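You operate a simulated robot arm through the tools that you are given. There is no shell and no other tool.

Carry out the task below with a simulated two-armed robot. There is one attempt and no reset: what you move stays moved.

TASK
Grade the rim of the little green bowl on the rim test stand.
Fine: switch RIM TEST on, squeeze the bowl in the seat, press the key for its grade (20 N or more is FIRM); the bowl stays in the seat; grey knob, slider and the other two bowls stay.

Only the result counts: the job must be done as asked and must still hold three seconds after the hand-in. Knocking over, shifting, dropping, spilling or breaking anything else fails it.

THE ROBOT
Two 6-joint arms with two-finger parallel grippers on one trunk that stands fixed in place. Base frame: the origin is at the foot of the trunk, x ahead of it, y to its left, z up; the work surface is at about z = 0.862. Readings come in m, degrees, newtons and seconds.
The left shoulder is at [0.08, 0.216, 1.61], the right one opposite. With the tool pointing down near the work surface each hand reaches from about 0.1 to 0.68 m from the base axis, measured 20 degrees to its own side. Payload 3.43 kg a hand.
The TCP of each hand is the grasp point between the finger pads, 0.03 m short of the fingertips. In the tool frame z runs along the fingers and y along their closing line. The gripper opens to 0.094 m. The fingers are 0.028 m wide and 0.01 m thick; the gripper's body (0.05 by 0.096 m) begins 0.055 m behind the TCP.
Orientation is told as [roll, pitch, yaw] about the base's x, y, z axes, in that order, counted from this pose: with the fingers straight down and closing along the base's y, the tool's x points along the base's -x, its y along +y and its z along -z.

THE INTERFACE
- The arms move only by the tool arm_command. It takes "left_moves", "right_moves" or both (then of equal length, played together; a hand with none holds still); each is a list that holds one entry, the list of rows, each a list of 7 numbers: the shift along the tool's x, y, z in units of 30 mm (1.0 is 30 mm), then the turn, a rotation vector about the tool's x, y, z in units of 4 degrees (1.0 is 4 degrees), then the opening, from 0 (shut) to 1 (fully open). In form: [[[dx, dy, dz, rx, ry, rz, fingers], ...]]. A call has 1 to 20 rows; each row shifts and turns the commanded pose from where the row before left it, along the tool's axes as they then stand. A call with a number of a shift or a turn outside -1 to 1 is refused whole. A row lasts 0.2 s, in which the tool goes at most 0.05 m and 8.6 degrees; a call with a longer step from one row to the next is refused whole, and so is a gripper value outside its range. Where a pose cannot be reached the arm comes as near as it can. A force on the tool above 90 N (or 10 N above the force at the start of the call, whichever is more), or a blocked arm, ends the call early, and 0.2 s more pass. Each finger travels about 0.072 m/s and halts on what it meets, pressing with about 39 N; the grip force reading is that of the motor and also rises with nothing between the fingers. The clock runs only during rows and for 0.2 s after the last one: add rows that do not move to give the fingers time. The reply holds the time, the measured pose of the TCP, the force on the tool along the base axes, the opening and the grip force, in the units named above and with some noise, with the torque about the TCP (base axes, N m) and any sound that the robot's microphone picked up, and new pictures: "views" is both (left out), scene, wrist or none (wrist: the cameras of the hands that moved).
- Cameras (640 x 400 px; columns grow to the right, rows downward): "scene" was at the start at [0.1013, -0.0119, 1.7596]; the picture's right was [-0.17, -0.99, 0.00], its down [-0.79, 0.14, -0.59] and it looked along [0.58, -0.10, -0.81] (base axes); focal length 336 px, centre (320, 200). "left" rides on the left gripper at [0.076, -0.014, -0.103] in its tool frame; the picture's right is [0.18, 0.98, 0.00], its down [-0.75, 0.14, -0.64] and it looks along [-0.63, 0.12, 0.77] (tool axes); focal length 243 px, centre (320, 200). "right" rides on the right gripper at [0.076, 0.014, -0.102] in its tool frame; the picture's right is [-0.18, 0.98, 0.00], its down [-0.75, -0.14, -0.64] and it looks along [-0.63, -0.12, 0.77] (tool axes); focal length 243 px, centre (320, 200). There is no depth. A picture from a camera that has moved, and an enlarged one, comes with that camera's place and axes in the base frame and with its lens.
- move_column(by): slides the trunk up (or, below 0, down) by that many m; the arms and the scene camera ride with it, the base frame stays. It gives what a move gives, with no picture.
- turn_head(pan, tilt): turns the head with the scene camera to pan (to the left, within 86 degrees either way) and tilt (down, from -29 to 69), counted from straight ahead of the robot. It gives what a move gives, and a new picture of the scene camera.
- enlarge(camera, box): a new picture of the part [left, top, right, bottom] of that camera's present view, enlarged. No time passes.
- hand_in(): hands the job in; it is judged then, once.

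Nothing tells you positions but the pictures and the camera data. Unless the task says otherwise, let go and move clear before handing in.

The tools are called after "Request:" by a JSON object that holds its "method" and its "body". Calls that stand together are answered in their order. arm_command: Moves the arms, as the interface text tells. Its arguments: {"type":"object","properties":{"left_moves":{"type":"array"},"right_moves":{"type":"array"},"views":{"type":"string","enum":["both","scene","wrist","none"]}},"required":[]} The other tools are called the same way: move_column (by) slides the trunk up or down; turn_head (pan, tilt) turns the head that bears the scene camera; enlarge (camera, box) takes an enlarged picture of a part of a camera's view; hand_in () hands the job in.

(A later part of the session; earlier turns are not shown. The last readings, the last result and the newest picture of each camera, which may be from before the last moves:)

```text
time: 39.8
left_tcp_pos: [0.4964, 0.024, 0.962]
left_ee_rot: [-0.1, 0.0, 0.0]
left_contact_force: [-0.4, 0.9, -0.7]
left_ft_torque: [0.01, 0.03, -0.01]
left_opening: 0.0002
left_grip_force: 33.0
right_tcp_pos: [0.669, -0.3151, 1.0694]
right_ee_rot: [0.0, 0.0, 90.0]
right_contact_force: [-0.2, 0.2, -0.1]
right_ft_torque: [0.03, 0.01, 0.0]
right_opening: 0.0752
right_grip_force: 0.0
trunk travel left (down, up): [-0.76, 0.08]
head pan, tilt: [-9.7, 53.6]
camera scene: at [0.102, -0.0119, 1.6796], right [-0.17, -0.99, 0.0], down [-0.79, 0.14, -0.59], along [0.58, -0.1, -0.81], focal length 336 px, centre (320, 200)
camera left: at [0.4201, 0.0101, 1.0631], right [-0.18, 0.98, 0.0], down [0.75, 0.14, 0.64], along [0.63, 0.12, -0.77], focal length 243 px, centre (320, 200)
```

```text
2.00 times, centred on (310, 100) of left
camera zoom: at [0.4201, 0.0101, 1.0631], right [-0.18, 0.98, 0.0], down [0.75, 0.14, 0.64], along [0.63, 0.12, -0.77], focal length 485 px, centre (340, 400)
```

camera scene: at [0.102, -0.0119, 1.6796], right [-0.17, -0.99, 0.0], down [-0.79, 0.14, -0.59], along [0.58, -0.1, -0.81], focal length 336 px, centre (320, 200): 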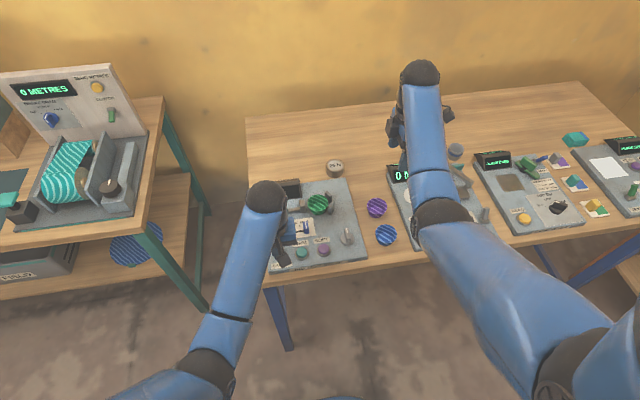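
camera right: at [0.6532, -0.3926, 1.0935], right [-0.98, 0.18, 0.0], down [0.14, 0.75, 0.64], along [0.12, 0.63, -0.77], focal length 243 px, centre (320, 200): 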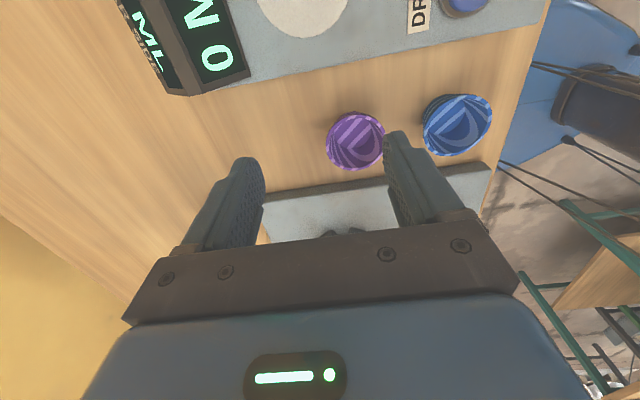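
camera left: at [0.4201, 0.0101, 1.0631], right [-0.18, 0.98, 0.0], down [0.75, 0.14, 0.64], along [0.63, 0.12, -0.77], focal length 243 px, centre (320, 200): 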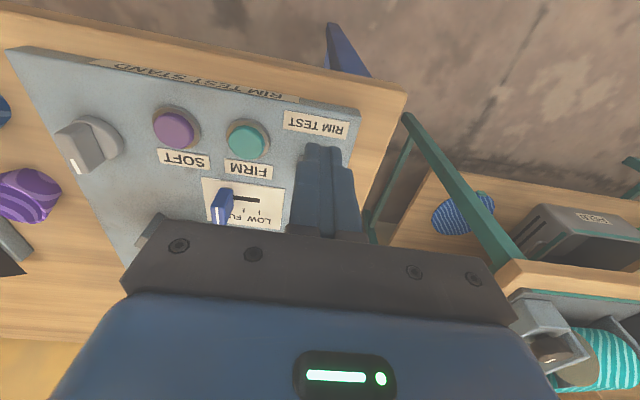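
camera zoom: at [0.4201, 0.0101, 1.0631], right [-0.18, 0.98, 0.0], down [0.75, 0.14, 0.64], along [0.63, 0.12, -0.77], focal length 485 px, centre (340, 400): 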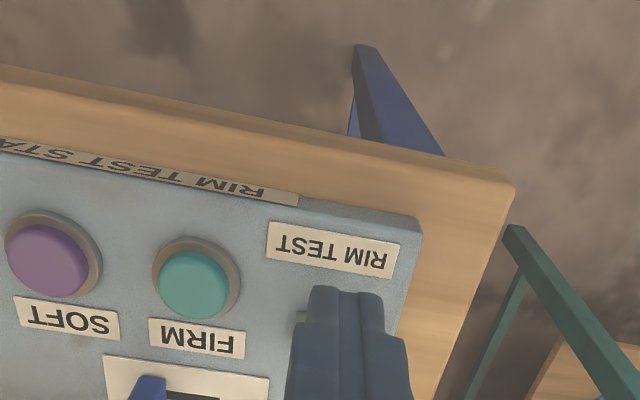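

The closed fingers are just on the robot's side of the lever, aligned in y. I'll drop the tips to about z 0.877, still on the near side, and check for contact.

Request:
{"method": "arm_command", "body": {"left_moves": [[[0.2, -0.05, 0.3, 0, 0, 0, 0], [0, 0, 0.5, 0, 0, 0, 0], [0, 0, 0.5, 0, 0, 0, 0], [0, 0, 0.5, 0, 0, 0, 0], [0, 0, 0, 0, 0, 0, 0]]], "views": "wrist"}}

Request:
{"method": "enlarge", "body": {"camera": "left", "box": [160, 0, 460, 200]}}

Request:
{"method": "enlarge", "body": {"camera": "scene", "box": [240, 200, 340, 270]}}

```text
time: 41.0
left_tcp_pos: [0.4888, 0.0231, 0.9092]
left_ee_rot: [0.0, -0.2, -0.1]
left_contact_force: [-0.1, -0.5, 0.0]
left_ft_torque: [0.05, -0.01, -0.02]
left_opening: 0.0001
left_grip_force: 32.8
right_tcp_pos: [0.6674, -0.3153, 1.0682]
right_ee_rot: [-0.1, 0.0, 90.0]
right_contact_force: [-0.2, 0.4, 0.3]
right_ft_torque: [0.02, 0.0, 0.01]
right_opening: 0.0754
right_grip_force: 0.1
trunk travel left (down, up): [-0.76, 0.08]
head pan, tilt: [-9.7, 53.6]
camera left: at [0.4124, 0.008, 1.0104], right [-0.18, 0.98, 0.0], down [0.75, 0.14, 0.64], along [0.63, 0.12, -0.77], focal length 243 px, centre (320, 200)
```

left: 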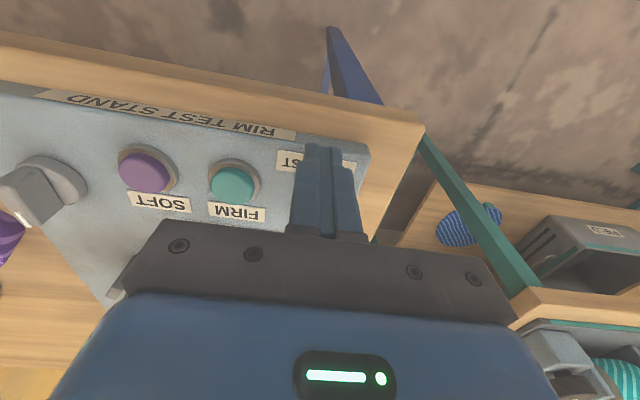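

```text
2.00 times, centred on (310, 100) of left
camera zoom: at [0.4124, 0.008, 1.0104], right [-0.18, 0.98, 0.0], down [0.75, 0.14, 0.64], along [0.63, 0.12, -0.77], focal length 485 px, centre (340, 400)
```

zoom: 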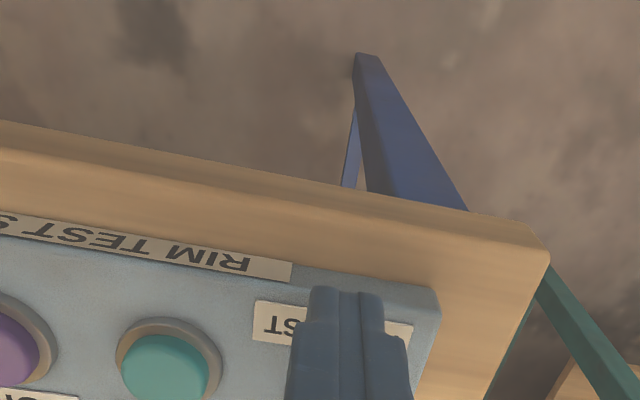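

```text
5.71 times, centred on (290, 235) of scene
camera zoom: at [0.1013, -0.0119, 1.6796], right [-0.17, -0.99, 0.0], down [-0.79, 0.14, -0.59], along [0.58, -0.1, -0.81], focal length 1917 px, centre (491, 0)
```

zoom: 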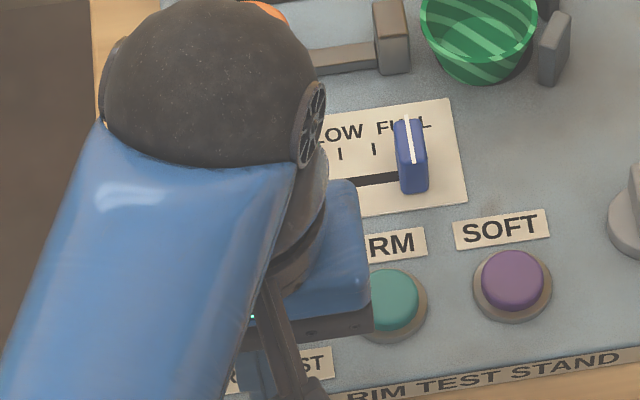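

There's no contact yet and the tips are on the near side of the lever. I'll sweep forward (+x) in small steps to flip it.

Request:
{"method": "arm_command", "body": {"left_moves": [[[-0.3, 0, 0.05, 0, 0, 0, 0], [-0.3, 0, 0, 0, 0, 0, 0], [-0.3, 0, 0, 0, 0, 0, 0], [-0.3, 0, 0, 0, 0, 0, 0], [0, 0, 0, 0, 0, 0, 0]]], "views": "both"}}

Request:
{"method": "enlarge", "body": {"camera": "scene", "box": [240, 170, 360, 270]}}

```text
time: 42.2
left_tcp_pos: [0.5229, 0.0209, 0.9117]
left_ee_rot: [-0.1, -0.4, 0.0]
left_contact_force: [-4.0, 1.3, 28.1]
left_ft_torque: [-0.07, -0.4, 0.03]
left_opening: 0.0
left_grip_force: 33.0
right_tcp_pos: [0.6648, -0.3151, 1.0729]
right_ee_rot: [-0.2, 0.0, 90.0]
right_contact_force: [0.4, -0.3, -0.9]
right_ft_torque: [0.02, 0.02, 0.04]
right_opening: 0.0754
right_grip_force: 0.1
trunk travel left (down, up): [-0.76, 0.08]
head pan, tilt: [-9.7, 53.6]
camera scene: at [0.0965, -0.0116, 1.6803], right [-0.17, -0.99, 0.0], down [-0.79, 0.13, -0.6], along [0.59, -0.1, -0.8], focal length 336 px, centre (320, 200)
camera left: at [0.4462, 0.0078, 1.0118], right [-0.19, 0.98, 0.0], down [0.75, 0.14, 0.65], along [0.64, 0.12, -0.76], focal length 243 px, centre (320, 200)
```

scene: 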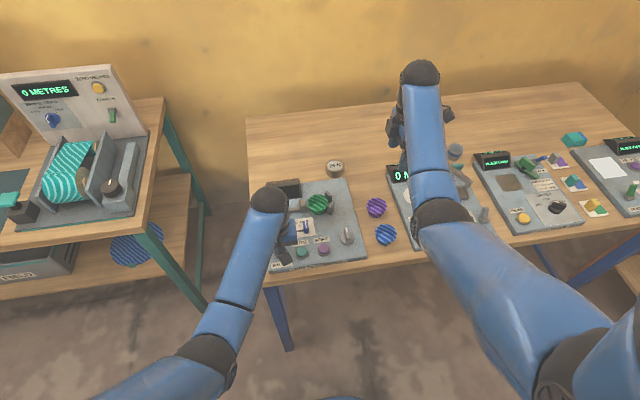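
left: 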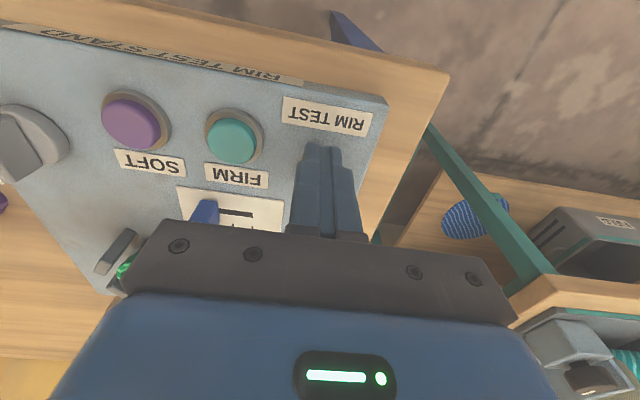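

```text
4.00 times, centred on (300, 220) of scene
camera zoom: at [0.0965, -0.0116, 1.6803], right [-0.17, -0.99, 0.0], down [-0.79, 0.13, -0.6], along [0.59, -0.1, -0.8], focal length 1342 px, centre (400, 120)
```

zoom: 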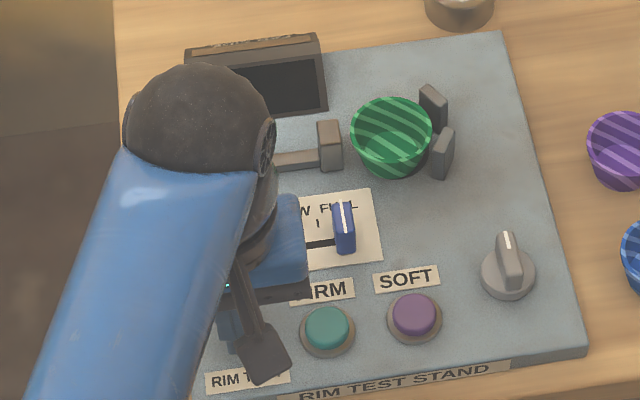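

The 28 N upward force means the fingertips rode onto the end of the lever instead of pushing it. I'll back off, go about 10 mm lower, and sweep again.

Request:
{"method": "arm_command", "body": {"left_moves": [[[0, 0, -0.6, 0, 0, 0, 0], [0.6, 0, 0, 0, 0, 0, 0], [0.7, 0, 0, 0, 0, 0, 0], [0, 0, 0, 0, 0, 0, 0]]], "views": "both"}}

Request:
{"method": "enlarge", "body": {"camera": "left", "box": [160, 0, 460, 200]}}

Request:
{"method": "enlarge", "body": {"camera": "scene", "box": [240, 180, 340, 270]}}

```text
time: 43.2
left_tcp_pos: [0.4864, 0.0224, 0.9224]
left_ee_rot: [0.0, 0.0, 0.1]
left_contact_force: [-0.5, -0.2, 0.9]
left_ft_torque: [-0.02, 0.05, -0.02]
left_opening: 0.0001
left_grip_force: 32.7
right_tcp_pos: [0.6707, -0.3152, 1.0692]
right_ee_rot: [0.0, -0.1, 90.0]
right_contact_force: [-0.1, 0.3, -0.1]
right_ft_torque: [-0.01, 0.0, -0.03]
right_opening: 0.0753
right_grip_force: 0.1
trunk travel left (down, up): [-0.76, 0.08]
head pan, tilt: [-9.7, 53.6]
heard: click
camera scene: at [0.1026, -0.0121, 1.6795], right [-0.17, -0.99, 0.0], down [-0.79, 0.14, -0.59], along [0.58, -0.1, -0.81], focal length 336 px, centre (320, 200)
camera left: at [0.4096, 0.0078, 1.0243], right [-0.18, 0.98, 0.0], down [0.75, 0.14, 0.64], along [0.63, 0.12, -0.77], focal length 243 px, centre (320, 200)
```

scene: 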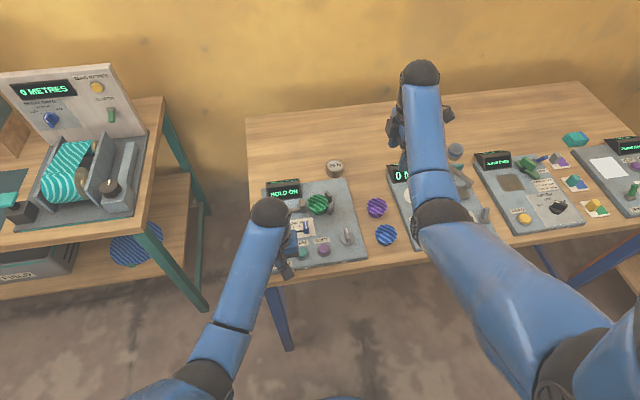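
left: 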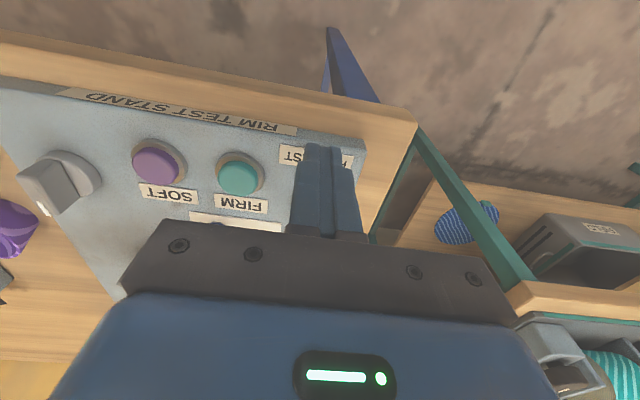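

```text
2.00 times, centred on (310, 100) of left
camera zoom: at [0.4096, 0.0078, 1.0243], right [-0.18, 0.98, 0.0], down [0.75, 0.14, 0.64], along [0.63, 0.12, -0.77], focal length 485 px, centre (340, 400)
```

zoom: 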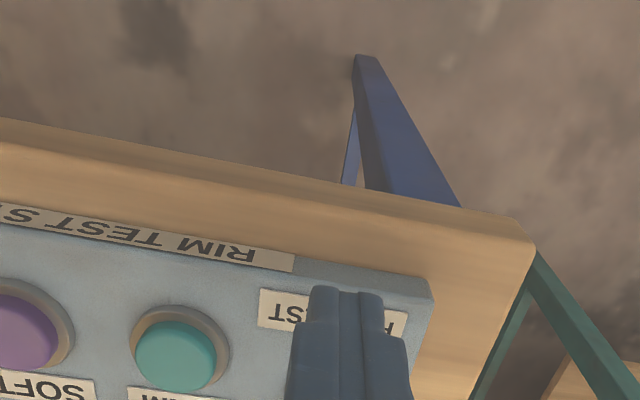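

```text
4.44 times, centred on (290, 225) of scene
camera zoom: at [0.1026, -0.0121, 1.6795], right [-0.17, -0.99, 0.0], down [-0.79, 0.14, -0.59], along [0.58, -0.1, -0.81], focal length 1491 px, centre (453, 89)
```

zoom: 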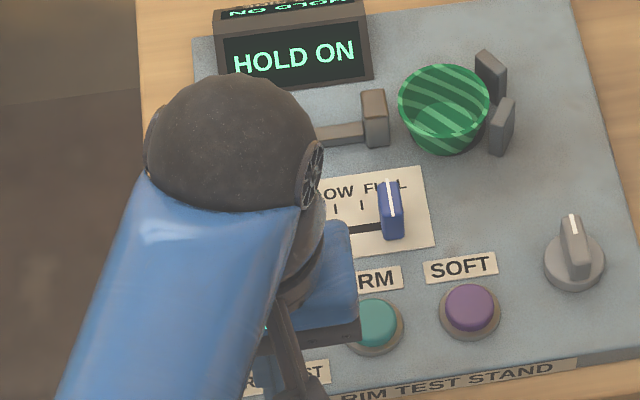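

A click was heard and the display lit up with "HOLD ON", so the switch is on and it's likely warming up. I'll lift the left hand, retreat, and look at the display and lever again.

Request:
{"method": "arm_command", "body": {"left_moves": [[[0, 0, -0.8, 0, 0, 0, 0], [0, 0.8, -0.5, 0, 0, 0, 0], [-0.8, 1, -0.2, 0, 0, 0, 0], [-0.8, 1, -0.2, 0, 0, 0, 0], [-0.8, 1, 0, 0, 0, 0, 0], [0, 0, 0, 0, 0, 0, 0]]], "views": "both"}}

Request:
{"method": "enlarge", "body": {"camera": "scene", "box": [245, 160, 385, 275]}}

Request:
{"method": "enlarge", "body": {"camera": "left", "box": [0, 0, 320, 200]}}

```text
time: 44.6
left_tcp_pos: [0.5576, 0.1342, 0.9759]
left_ee_rot: [-0.1, 0.0, 0.0]
left_contact_force: [1.0, 0.2, -0.3]
left_ft_torque: [0.02, 0.02, 0.01]
left_opening: 0.0002
left_grip_force: 33.1
right_tcp_pos: [0.6674, -0.3151, 1.0697]
right_ee_rot: [-0.1, 0.0, 90.1]
right_contact_force: [0.3, 0.0, -0.4]
right_ft_torque: [0.01, -0.03, -0.01]
right_opening: 0.0752
right_grip_force: 0.1
trunk travel left (down, up): [-0.76, 0.08]
head pan, tilt: [-9.7, 53.6]
camera scene: at [0.1013, -0.0118, 1.6796], right [-0.17, -0.99, 0.0], down [-0.79, 0.14, -0.59], along [0.58, -0.1, -0.81], focal length 336 px, centre (320, 200)
camera left: at [0.4814, 0.1202, 1.077], right [-0.18, 0.98, 0.0], down [0.75, 0.14, 0.64], along [0.63, 0.12, -0.77], focal length 243 px, centre (320, 200)
```

scene: 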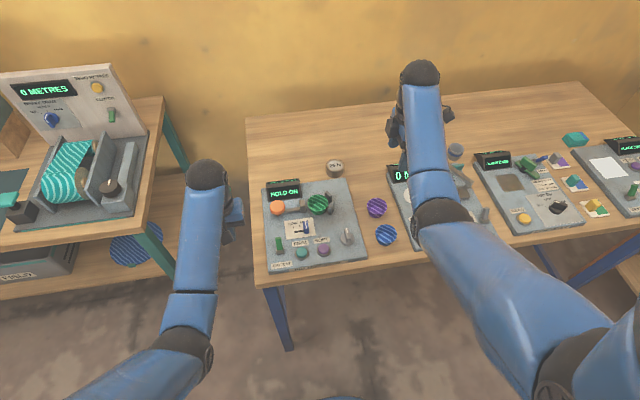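
left: 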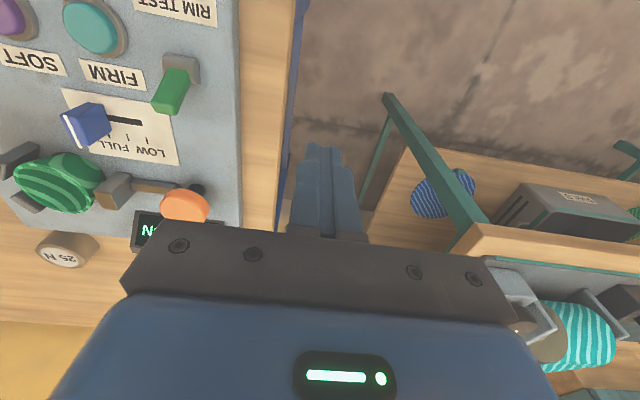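

```text
3.48 times, centred on (315, 218) of scene
camera zoom: at [0.1013, -0.0118, 1.6796], right [-0.17, -0.99, 0.0], down [-0.79, 0.14, -0.59], along [0.58, -0.1, -0.81], focal length 1167 px, centre (337, 139)
```

zoom: 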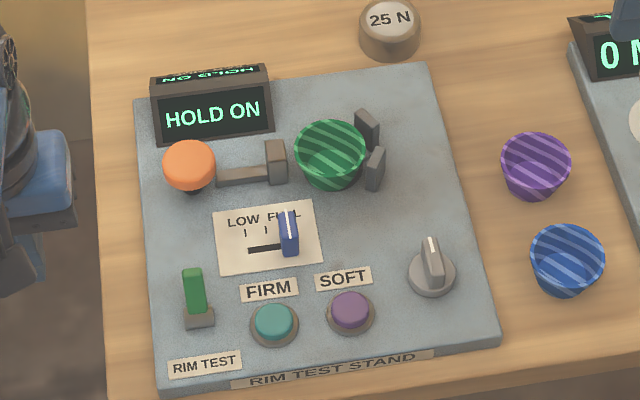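

```text
2.00 times, centred on (160, 100) of left
camera zoom: at [0.4814, 0.1202, 1.077], right [-0.18, 0.98, 0.0], down [0.75, 0.14, 0.64], along [0.63, 0.12, -0.77], focal length 485 px, centre (640, 400)
```

zoom: 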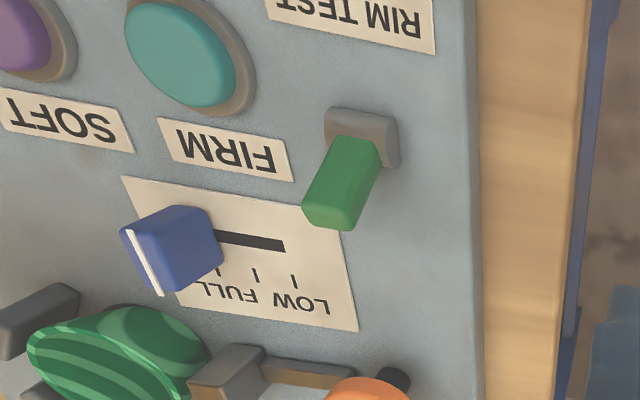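

The toggle is now flipped forward (on) and the display reads "HOLD ON". I'll move the left hand outward toward the orange knob at a safe height while time passes, then check the display again.

Request:
{"method": "arm_command", "body": {"left_moves": [[[-0.6, 0, -0.4, 0, 0, 0, 0], [-0.6, 0, -0.3, 0, 0, 0, 0], [-0.6, 0, -0.2, 0, 0, 0, 0], [-0.6, 0, 0, 0, 0, 0, 0], [-0.6, 0, 0, 0, 0, 0, 0], [0, 0, 0, 0, 0, 0, 0]]], "views": "none"}}

Request:
{"method": "move_column", "body": {"by": -0.06}}

Request:
{"method": "enlarge", "body": {"camera": "scene", "box": [245, 140, 385, 255]}}

```text
time: 46.0
left_tcp_pos: [0.6476, 0.1354, 1.0032]
left_ee_rot: [0.0, 0.0, 0.1]
left_contact_force: [0.1, -0.7, 0.2]
left_ft_torque: [-0.02, 0.04, 0.02]
left_opening: 0.0001
left_grip_force: 32.6
right_tcp_pos: [0.668, -0.3153, 1.0702]
right_ee_rot: [0.0, -0.1, 90.0]
right_contact_force: [0.4, 0.5, 0.3]
right_ft_torque: [-0.02, 0.0, -0.02]
right_opening: 0.0752
right_grip_force: 0.0
trunk travel left (down, up): [-0.76, 0.08]
head pan, tilt: [-9.7, 53.6]
```

```text
time: 47.0
left_tcp_pos: [0.646, 0.1337, 0.9427]
left_ee_rot: [0.0, -0.1, 0.0]
left_contact_force: [-0.3, 0.0, -0.1]
left_ft_torque: [0.01, 0.02, -0.02]
left_opening: 0.0
left_grip_force: 32.7
right_tcp_pos: [0.6683, -0.3151, 1.0095]
right_ee_rot: [-0.1, 0.0, 90.0]
right_contact_force: [0.2, -0.1, -0.1]
right_ft_torque: [0.01, 0.01, -0.01]
right_opening: 0.0755
right_grip_force: 0.1
trunk travel left (down, up): [-0.7, 0.14]
head pan, tilt: [-9.7, 53.6]
```

```text
3.48 times, centred on (315, 198) of scene
camera zoom: at [0.1011, -0.0118, 1.6197], right [-0.17, -0.99, 0.0], down [-0.79, 0.14, -0.59], along [0.58, -0.1, -0.8], focal length 1167 px, centre (337, 209)
```

zoom: 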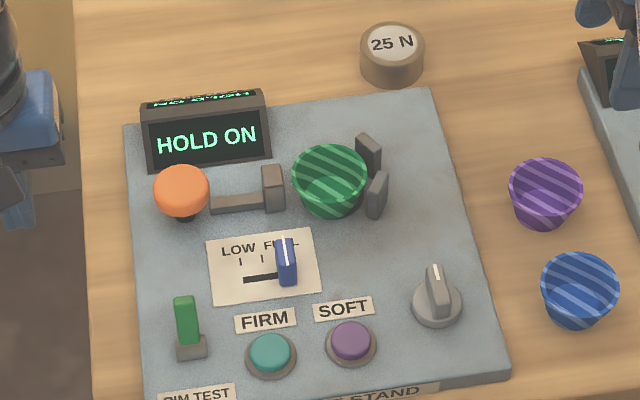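

The display still reads "HOLD ON". I'll wait a few seconds to see if it's a warm-up message.

Request:
{"method": "arm_command", "body": {"left_moves": [[[0, 0, 0, 0, 0, 0, 0], [0, 0, 0, 0, 0, 0, 0], [0, 0, 0, 0, 0, 0, 0], [0, 0, 0, 0, 0, 0, 0], [0, 0, 0, 0, 0, 0, 0], [0, 0, 0, 0, 0, 0, 0], [0, 0, 0, 0, 0, 0, 0], [0, 0, 0, 0, 0, 0, 0], [0, 0, 0, 0, 0, 0, 0], [0, 0, 0, 0, 0, 0, 0], [0, 0, 0, 0, 0, 0, 0], [0, 0, 0, 0, 0, 0, 0], [0, 0, 0, 0, 0, 0, 0], [0, 0, 0, 0, 0, 0, 0], [0, 0, 0, 0, 0, 0, 0], [0, 0, 0, 0, 0, 0, 0], [0, 0, 0, 0, 0, 0, 0], [0, 0, 0, 0, 0, 0, 0], [0, 0, 0, 0, 0, 0, 0], [0, 0, 0, 0, 0, 0, 0]]], "views": "both"}}

Request:
{"method": "enlarge", "body": {"camera": "scene", "box": [245, 140, 385, 255]}}

Request:
{"method": "enlarge", "body": {"camera": "left", "box": [0, 0, 320, 240]}}

```text
time: 51.2
left_tcp_pos: [0.6481, 0.1349, 0.9423]
left_ee_rot: [0.0, -0.1, 0.0]
left_contact_force: [-0.7, 0.0, 0.4]
left_ft_torque: [0.0, 0.01, -0.03]
left_opening: 0.0002
left_grip_force: 33.2
right_tcp_pos: [0.6704, -0.315, 1.0101]
right_ee_rot: [-0.1, 0.0, 90.0]
right_contact_force: [-0.1, 0.2, 0.1]
right_ft_torque: [-0.02, 0.03, -0.01]
right_opening: 0.0751
right_grip_force: 0.0
trunk travel left (down, up): [-0.7, 0.14]
head pan, tilt: [-9.7, 53.6]
camera scene: at [0.1014, -0.0119, 1.6196], right [-0.17, -0.99, 0.0], down [-0.79, 0.14, -0.59], along [0.58, -0.1, -0.81], focal length 336 px, centre (320, 200)
camera left: at [0.5714, 0.1204, 1.0443], right [-0.18, 0.98, 0.0], down [0.75, 0.14, 0.64], along [0.63, 0.12, -0.77], focal length 243 px, centre (320, 200)
```

scene: 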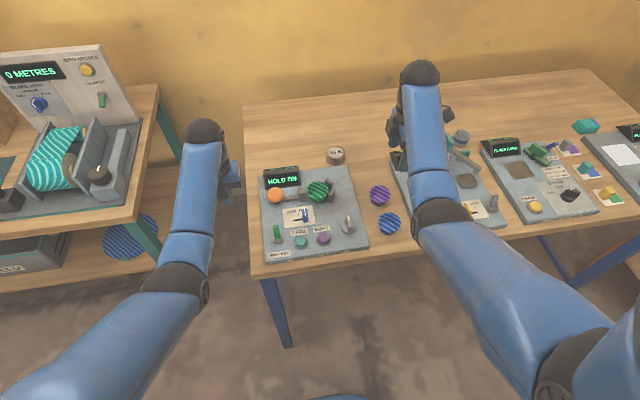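
left: 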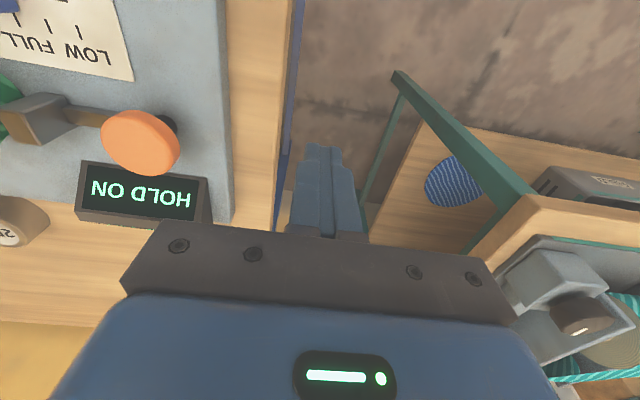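

```text
3.48 times, centred on (315, 198) of scene
camera zoom: at [0.1014, -0.0119, 1.6196], right [-0.17, -0.99, 0.0], down [-0.79, 0.14, -0.59], along [0.58, -0.1, -0.81], focal length 1167 px, centre (337, 209)
```

zoom: 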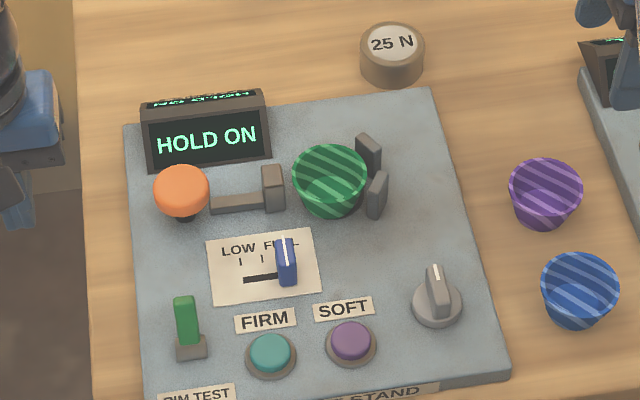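

```text
1.67 times, centred on (160, 120) of left
camera zoom: at [0.5714, 0.1204, 1.0443], right [-0.18, 0.98, 0.0], down [0.75, 0.14, 0.64], along [0.63, 0.12, -0.77], focal length 404 px, centre (587, 333)
```

zoom: 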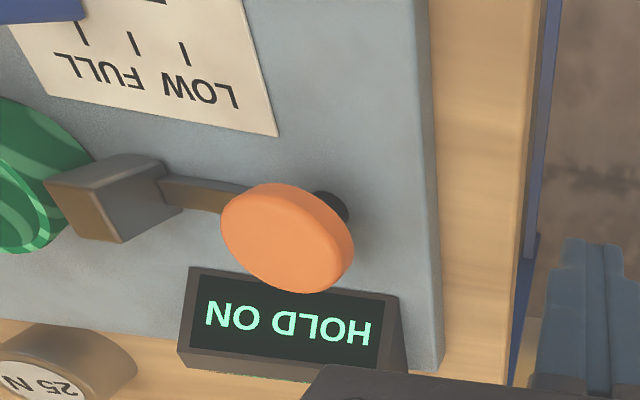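

It still shows "HOLD ON" after 8 s. I'll use the waiting time to position the closed left fingers above the orange knob at (0.668, 0.015).

Request:
{"method": "arm_command", "body": {"left_moves": [[[-0.167, -1, -0.1, 0, 0, 0, 0], [-0.167, -1, -0.1, 0, 0, 0, 0], [-0.167, -1, -0.1, 0, 0, 0, 0], [-0.167, -1, -0.1, 0, 0, 0, 0], [0, 0, 0, 0, 0, 0, 0], [0, 0, 0, 0, 0, 0, 0], [0, 0, 0, 0, 0, 0, 0], [0, 0, 0, 0, 0, 0, 0], [0, 0, 0, 0, 0, 0, 0], [0, 0, 0, 0, 0, 0, 0], [0, 0, 0, 0, 0, 0, 0], [0, 0, 0, 0, 0, 0, 0], [0, 0, 0, 0, 0, 0, 0], [0, 0, 0, 0, 0, 0, 0]]], "views": "both"}}

Request:
{"method": "enlarge", "body": {"camera": "scene", "box": [245, 140, 385, 255]}}

Request:
{"method": "enlarge", "body": {"camera": "left", "box": [180, 40, 460, 240]}}

```text
time: 54.2
left_tcp_pos: [0.666, 0.0135, 0.9533]
left_ee_rot: [0.0, -0.1, 0.0]
left_contact_force: [-0.4, -0.1, 0.2]
left_ft_torque: [0.0, 0.01, 0.0]
left_opening: 0.0
left_grip_force: 32.9
right_tcp_pos: [0.6684, -0.3139, 1.0104]
right_ee_rot: [0.1, 0.1, 90.0]
right_contact_force: [0.1, -0.1, 0.5]
right_ft_torque: [0.02, 0.0, 0.04]
right_opening: 0.0754
right_grip_force: 0.0
trunk travel left (down, up): [-0.7, 0.14]
head pan, tilt: [-9.7, 53.6]
camera scene: at [0.1015, -0.012, 1.6196], right [-0.17, -0.99, 0.0], down [-0.79, 0.14, -0.59], along [0.58, -0.1, -0.81], focal length 336 px, centre (320, 200)
camera left: at [0.5906, -0.0003, 1.0559], right [-0.18, 0.98, 0.0], down [0.75, 0.14, 0.64], along [0.63, 0.12, -0.77], focal length 243 px, centre (320, 200)
```

scene: 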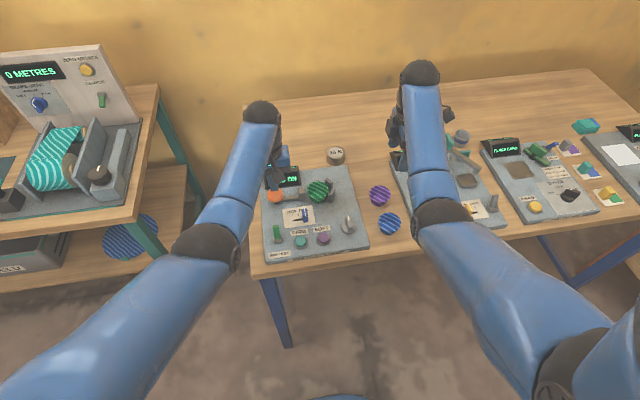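
left: 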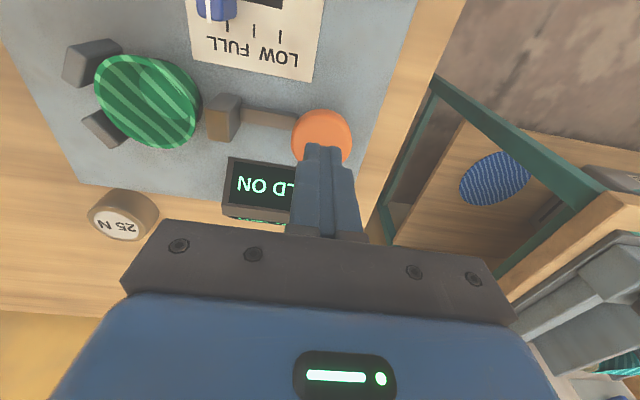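

```text
3.48 times, centred on (315, 198) of scene
camera zoom: at [0.1015, -0.012, 1.6196], right [-0.17, -0.99, 0.0], down [-0.79, 0.14, -0.59], along [0.58, -0.1, -0.81], focal length 1167 px, centre (337, 209)
```

zoom: 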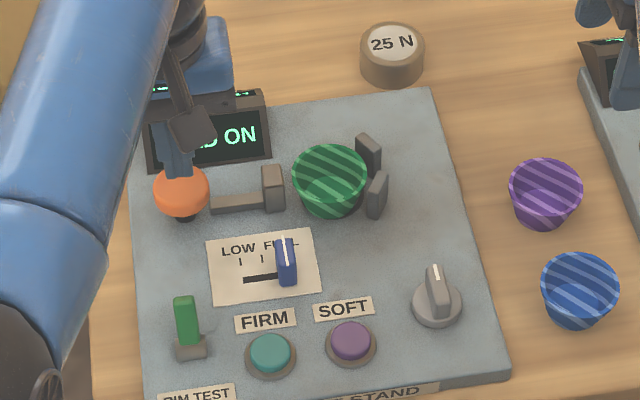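

```text
2.00 times, centred on (320, 140) of left
camera zoom: at [0.5906, -0.0003, 1.0559], right [-0.18, 0.98, 0.0], down [0.75, 0.14, 0.64], along [0.63, 0.12, -0.77], focal length 485 px, centre (320, 320)
```

zoom: 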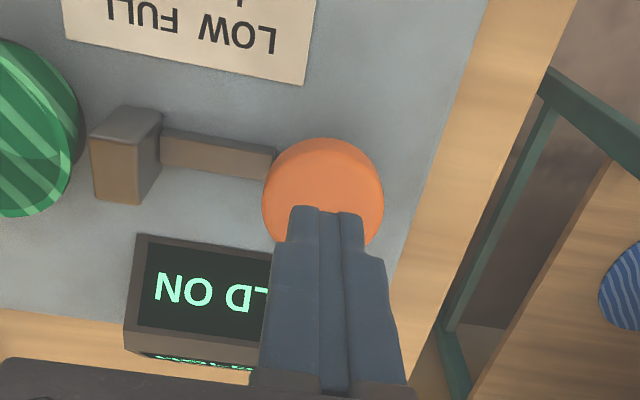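

The fingers are centred over the orange knob, and the display still says "HOLD ON" at 11 s. I'll wait a few more seconds before squeezing.

Request:
{"method": "arm_command", "body": {"left_moves": [[[0, 0, 0, 0, 0, 0, 0], [0, 0, 0, 0, 0, 0, 0], [0, 0, 0, 0, 0, 0, 0], [0, 0, 0, 0, 0, 0, 0], [0, 0, 0, 0, 0, 0, 0], [0, 0, 0, 0, 0, 0, 0], [0, 0, 0, 0, 0, 0, 0], [0, 0, 0, 0, 0, 0, 0], [0, 0, 0, 0, 0, 0, 0], [0, 0, 0, 0, 0, 0, 0], [0, 0, 0, 0, 0, 0, 0], [0, 0, 0, 0, 0, 0, 0], [0, 0, 0, 0, 0, 0, 0], [0, 0, 0, 0, 0, 0, 0], [0, 0, 0, 0, 0, 0, 0], [0, 0, 0, 0, 0, 0, 0], [0, 0, 0, 0, 0, 0, 0], [0, 0, 0, 0, 0, 0, 0], [0, 0, 0, 0, 0, 0, 0], [0, 0, 0, 0, 0, 0, 0]]], "views": "wrist"}}

```text
time: 58.4
left_tcp_pos: [0.6658, 0.0141, 0.9538]
left_ee_rot: [0.0, -0.1, -0.1]
left_contact_force: [0.9, 0.3, -0.4]
left_ft_torque: [-0.01, -0.01, 0.02]
left_opening: 0.0001
left_grip_force: 33.3
right_tcp_pos: [0.6683, -0.3159, 1.0097]
right_ee_rot: [0.0, 0.0, 90.0]
right_contact_force: [0.1, 0.3, -1.1]
right_ft_torque: [0.01, -0.02, 0.01]
right_opening: 0.0753
right_grip_force: 0.1
trunk travel left (down, up): [-0.7, 0.14]
head pan, tilt: [-9.7, 53.6]
camera left: at [0.5906, -0.0003, 1.0559], right [-0.18, 0.98, 0.0], down [0.75, 0.14, 0.64], along [0.63, 0.12, -0.77], focal length 243 px, centre (320, 200)
```

left: 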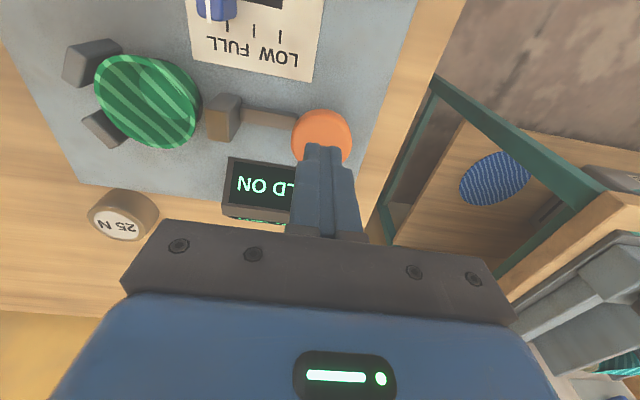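

Still "HOLD ON" at 15 s. I'll allow some more waiting time.

Request:
{"method": "arm_command", "body": {"left_moves": [[[0, 0, 0, 0, 0, 0, 0], [0, 0, 0, 0, 0, 0, 0], [0, 0, 0, 0, 0, 0, 0], [0, 0, 0, 0, 0, 0, 0], [0, 0, 0, 0, 0, 0, 0], [0, 0, 0, 0, 0, 0, 0], [0, 0, 0, 0, 0, 0, 0], [0, 0, 0, 0, 0, 0, 0], [0, 0, 0, 0, 0, 0, 0], [0, 0, 0, 0, 0, 0, 0], [0, 0, 0, 0, 0, 0, 0], [0, 0, 0, 0, 0, 0, 0], [0, 0, 0, 0, 0, 0, 0], [0, 0, 0, 0, 0, 0, 0], [0, 0, 0, 0, 0, 0, 0], [0, 0, 0, 0, 0, 0, 0], [0, 0, 0, 0, 0, 0, 0], [0, 0, 0, 0, 0, 0, 0], [0, 0, 0, 0, 0, 0, 0], [0, 0, 0, 0, 0, 0, 0]]], "views": "none"}}

Request:
{"method": "arm_command", "body": {"left_moves": [[[0, 0, 0, 0, 0, 0, 0], [0, 0, 0, 0, 0, 0, 0], [0, 0, 0, 0, 0, 0, 0], [0, 0, 0, 0, 0, 0, 0], [0, 0, 0, 0, 0, 0, 0], [0, 0, 0, 0, 0, 0, 0], [0, 0, 0, 0, 0, 0, 0], [0, 0, 0, 0, 0, 0, 0], [0, 0, 0, 0, 0, 0, 0], [0, 0, 0, 0, 0, 0, 0], [0, 0, 0, 0, 0, 0, 0], [0, 0, 0, 0, 0, 0, 0], [0, 0, 0, 0, 0, 0, 0], [0, 0, 0, 0, 0, 0, 0], [0, 0, 0, 0, 0, 0, 0], [0, 0, 0, 0, 0, 0, 0], [0, 0, 0, 0, 0, 0, 0], [0, 0, 0, 0, 0, 0, 0], [0, 0, 0, 0, 0, 0, 0], [0, 0, 0, 0, 0, 0, 0]]], "views": "wrist"}}

```text
time: 62.6
left_tcp_pos: [0.6667, 0.0129, 0.9549]
left_ee_rot: [0.1, -0.2, 0.0]
left_contact_force: [0.6, 0.3, 0.3]
left_ft_torque: [-0.01, -0.01, 0.0]
left_opening: 0.0
left_grip_force: 33.1
right_tcp_pos: [0.6679, -0.3156, 1.0097]
right_ee_rot: [-0.1, 0.0, 90.0]
right_contact_force: [-0.4, -0.2, 0.0]
right_ft_torque: [-0.02, 0.01, 0.02]
right_opening: 0.075
right_grip_force: 0.0
trunk travel left (down, up): [-0.7, 0.14]
head pan, tilt: [-9.7, 53.6]
```

```text
time: 66.8
left_tcp_pos: [0.6669, 0.0142, 0.9543]
left_ee_rot: [0.0, -0.2, 0.0]
left_contact_force: [0.0, -0.4, 0.2]
left_ft_torque: [0.01, 0.0, 0.04]
left_opening: 0.0002
left_grip_force: 33.2
right_tcp_pos: [0.6683, -0.3149, 1.0101]
right_ee_rot: [0.0, 0.0, 90.0]
right_contact_force: [0.4, 0.0, 0.2]
right_ft_torque: [0.0, -0.04, 0.0]
right_opening: 0.0754
right_grip_force: 0.1
trunk travel left (down, up): [-0.7, 0.14]
head pan, tilt: [-9.7, 53.6]
camera left: at [0.5906, -0.0003, 1.0559], right [-0.18, 0.98, 0.0], down [0.75, 0.14, 0.64], along [0.63, 0.12, -0.77], focal length 243 px, centre (320, 200)
```

left: 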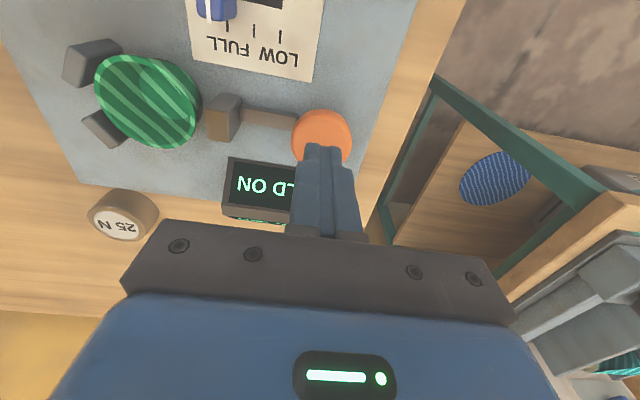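

"HOLD ON" has lasted 24 s, so it looks like an instruction or mode (press and hold) rather than a warm-up. I'll start pressing the orange knob down gently.

Request:
{"method": "arm_command", "body": {"left_moves": [[[0, 0, 0.4, 0, 0, 0, 0], [0, 0, 0.3, 0, 0, 0, 0], [0, 0, 0.2, 0, 0, 0, 0], [0, 0, 0, 0, 0, 0, 0]]], "views": "both"}}

Request:
{"method": "enlarge", "body": {"camera": "scene", "box": [245, 140, 385, 255]}}

Request:
{"method": "enlarge", "body": {"camera": "left", "box": [40, 20, 440, 270]}}

```text
time: 67.8
left_tcp_pos: [0.6678, 0.014, 0.9284]
left_ee_rot: [0.0, -0.2, 0.1]
left_contact_force: [0.0, 0.1, 3.1]
left_ft_torque: [0.01, 0.01, -0.02]
left_opening: 0.0
left_grip_force: 32.5
right_tcp_pos: [0.6691, -0.3157, 1.0094]
right_ee_rot: [0.0, -0.1, 90.0]
right_contact_force: [0.1, -0.3, 0.7]
right_ft_torque: [0.0, 0.0, -0.01]
right_opening: 0.0754
right_grip_force: 0.2
trunk travel left (down, up): [-0.7, 0.14]
head pan, tilt: [-9.7, 53.6]
camera scene: at [0.1013, -0.0119, 1.6196], right [-0.17, -0.99, 0.0], down [-0.79, 0.14, -0.59], along [0.58, -0.1, -0.81], focal length 336 px, centre (320, 200)
camera left: at [0.591, 0.0003, 1.0297], right [-0.18, 0.98, 0.0], down [0.75, 0.14, 0.64], along [0.63, 0.12, -0.77], focal length 243 px, centre (320, 200)
```

scene: 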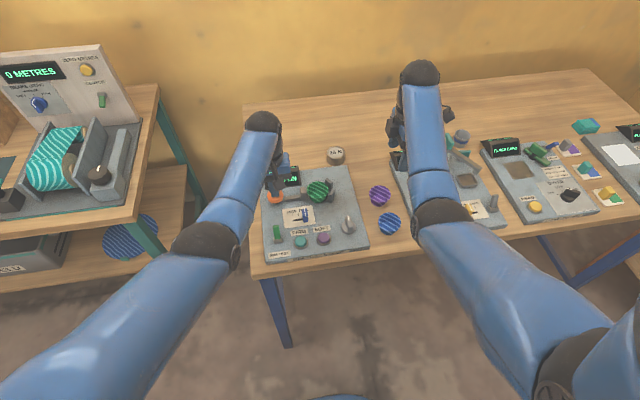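
left: 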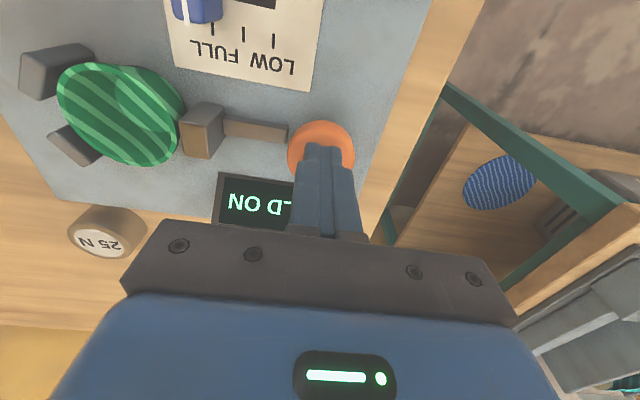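

```text
3.48 times, centred on (315, 198) of scene
camera zoom: at [0.1013, -0.0119, 1.6196], right [-0.17, -0.99, 0.0], down [-0.79, 0.14, -0.59], along [0.58, -0.1, -0.81], focal length 1167 px, centre (337, 209)
```

zoom: 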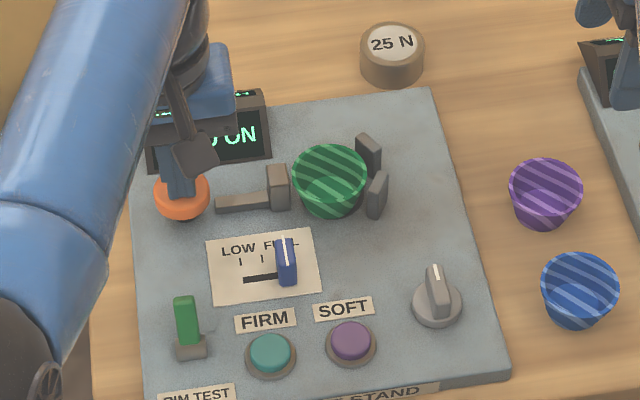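

```text
1.60 times, centred on (240, 145) of left
camera zoom: at [0.591, 0.0003, 1.0297], right [-0.18, 0.98, 0.0], down [0.75, 0.14, 0.64], along [0.63, 0.12, -0.77], focal length 388 px, centre (448, 288)
```

zoom: 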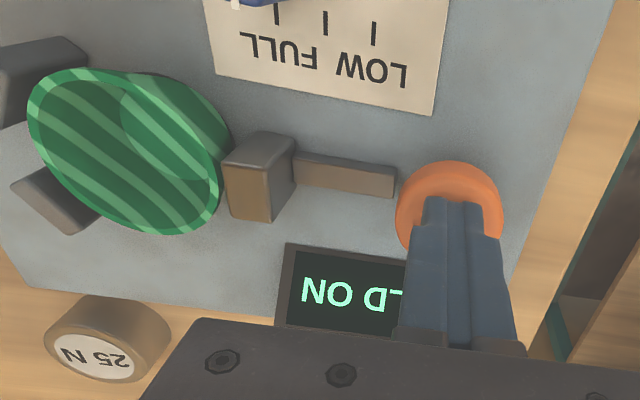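

Pressing the knob moves the jaw toward the bowl, with only 3 N so far. I'll keep pressing in small steps and watch the display.

Request:
{"method": "arm_command", "body": {"left_moves": [[[0, 0, 0.1, 0, 0, 0, 0], [0, 0, 0.1, 0, 0, 0, 0], [0, 0, 0.1, 0, 0, 0, 0], [0, 0, 0, 0, 0, 0, 0]]], "views": "wrist"}}

Request:
{"method": "enlarge", "body": {"camera": "scene", "box": [245, 140, 385, 255]}}

Request:
{"method": "enlarge", "body": {"camera": "left", "box": [40, 20, 440, 270]}}

```text
time: 68.8
left_tcp_pos: [0.667, 0.0137, 0.92]
left_ee_rot: [0.0, 0.0, 0.0]
left_contact_force: [-1.6, 1.5, 2.8]
left_ft_torque: [0.05, 0.11, -0.03]
left_opening: 0.0001
left_grip_force: 33.3
right_tcp_pos: [0.6666, -0.3151, 1.0102]
right_ee_rot: [-0.1, 0.0, 90.0]
right_contact_force: [-0.8, 0.1, -0.6]
right_ft_torque: [0.01, 0.0, -0.01]
right_opening: 0.0753
right_grip_force: 0.1
trunk travel left (down, up): [-0.7, 0.14]
head pan, tilt: [-9.7, 53.6]
heard: click
camera left: at [0.5911, 0.0002, 1.021], right [-0.18, 0.98, 0.0], down [0.75, 0.14, 0.64], along [0.63, 0.12, -0.77], focal length 243 px, centre (320, 200)
```

left: 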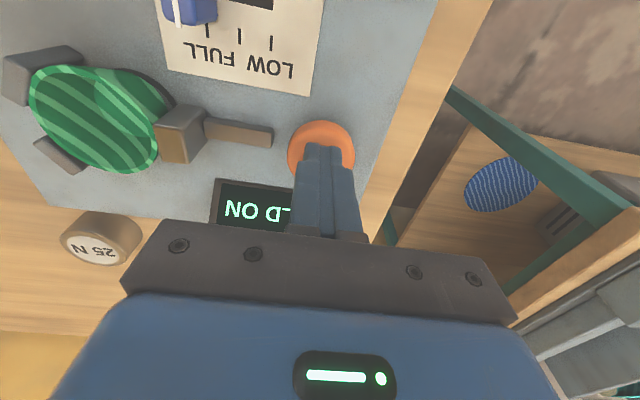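

```text
3.48 times, centred on (315, 198) of scene
camera zoom: at [0.1004, -0.0116, 1.6197], right [-0.17, -0.99, 0.0], down [-0.79, 0.13, -0.59], along [0.59, -0.1, -0.8], focal length 1167 px, centre (337, 209)
```

zoom: 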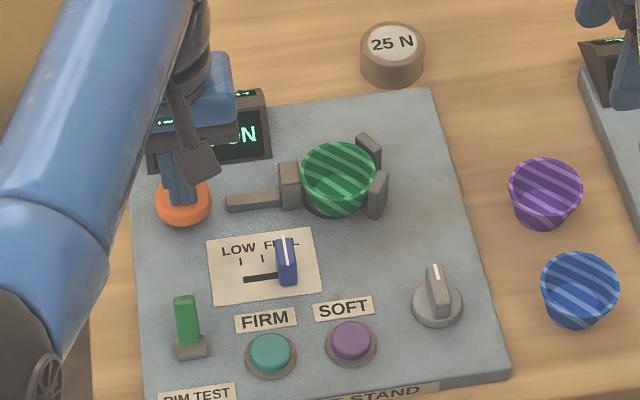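

```text
1.60 times, centred on (240, 145) of left
camera zoom: at [0.5911, 0.0002, 1.021], right [-0.18, 0.98, 0.0], down [0.75, 0.14, 0.64], along [0.63, 0.12, -0.77], focal length 388 px, centre (448, 288)
```

zoom: 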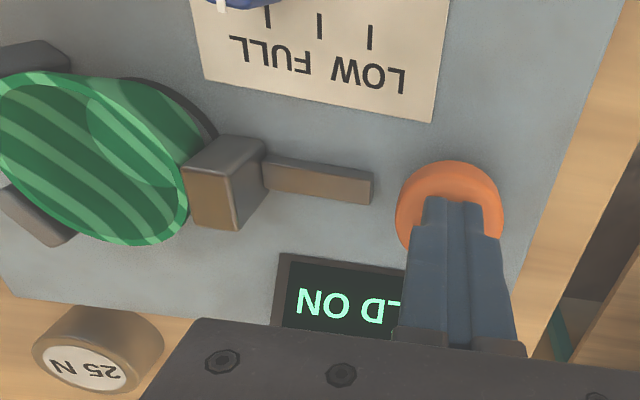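

A click came, and the jaw has pushed the bowl against both stops; the display still reads "HOLD ON". I'll press a little further and hold.

Request:
{"method": "arm_command", "body": {"left_moves": [[[0, 0, 0.1, 0, 0, 0, 0], [0, 0, 0.1, 0, 0, 0, 0], [0, 0, 0, 0, 0, 0, 0], [0, 0, 0, 0, 0, 0, 0], [0, 0, 0, 0, 0, 0, 0], [0, 0, 0, 0, 0, 0, 0]]], "views": "wrist"}}

Request:
{"method": "enlarge", "body": {"camera": "scene", "box": [245, 140, 385, 255]}}

Request:
{"method": "enlarge", "body": {"camera": "left", "box": [40, 20, 440, 270]}}

```text
time: 70.2
left_tcp_pos: [0.6667, 0.0148, 0.9164]
left_ee_rot: [-0.1, -0.4, 0.1]
left_contact_force: [5.2, 0.5, 28.3]
left_ft_torque: [0.02, 0.26, -0.06]
left_opening: 0.0
left_grip_force: 33.0
right_tcp_pos: [0.6666, -0.315, 1.0113]
right_ee_rot: [-0.2, 0.1, 89.9]
right_contact_force: [0.2, 0.1, -0.3]
right_ft_torque: [0.02, -0.02, 0.0]
right_opening: 0.0749
right_grip_force: 0.0
trunk travel left (down, up): [-0.7, 0.14]
head pan, tilt: [-9.7, 53.6]
camera left: at [0.5903, 0.0004, 1.0175], right [-0.19, 0.98, 0.0], down [0.75, 0.14, 0.65], along [0.64, 0.12, -0.76], focal length 243 px, centre (320, 200)
```

left: 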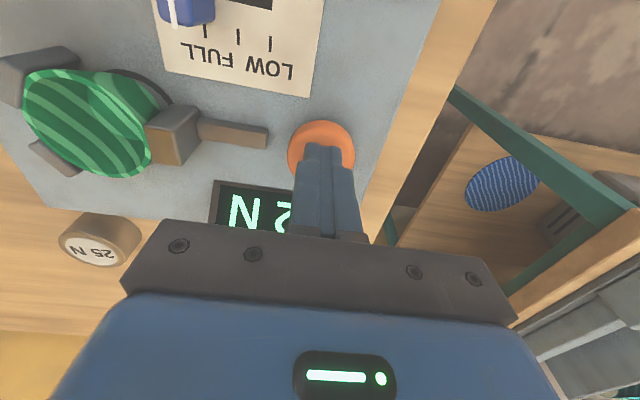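

```text
3.48 times, centred on (315, 198) of scene
camera zoom: at [0.0974, -0.0119, 1.62], right [-0.17, -0.99, 0.0], down [-0.79, 0.14, -0.6], along [0.59, -0.1, -0.8], focal length 1167 px, centre (337, 209)
```

zoom: 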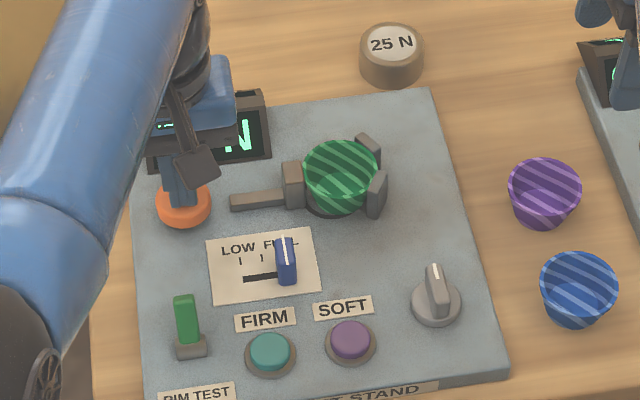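

```text
1.60 times, centred on (240, 145) of left
camera zoom: at [0.5903, 0.0004, 1.0175], right [-0.19, 0.98, 0.0], down [0.75, 0.14, 0.65], along [0.64, 0.12, -0.76], focal length 388 px, centre (448, 288)
```

zoom: 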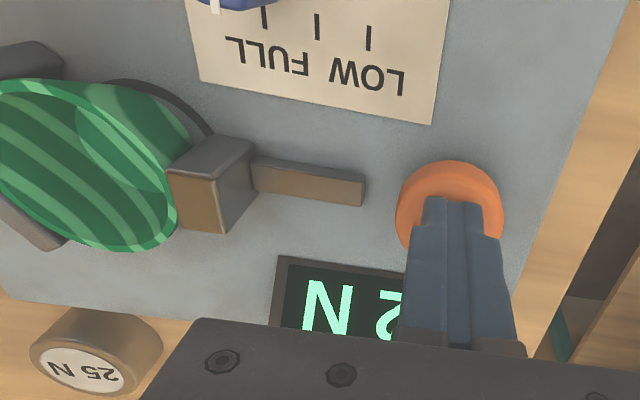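

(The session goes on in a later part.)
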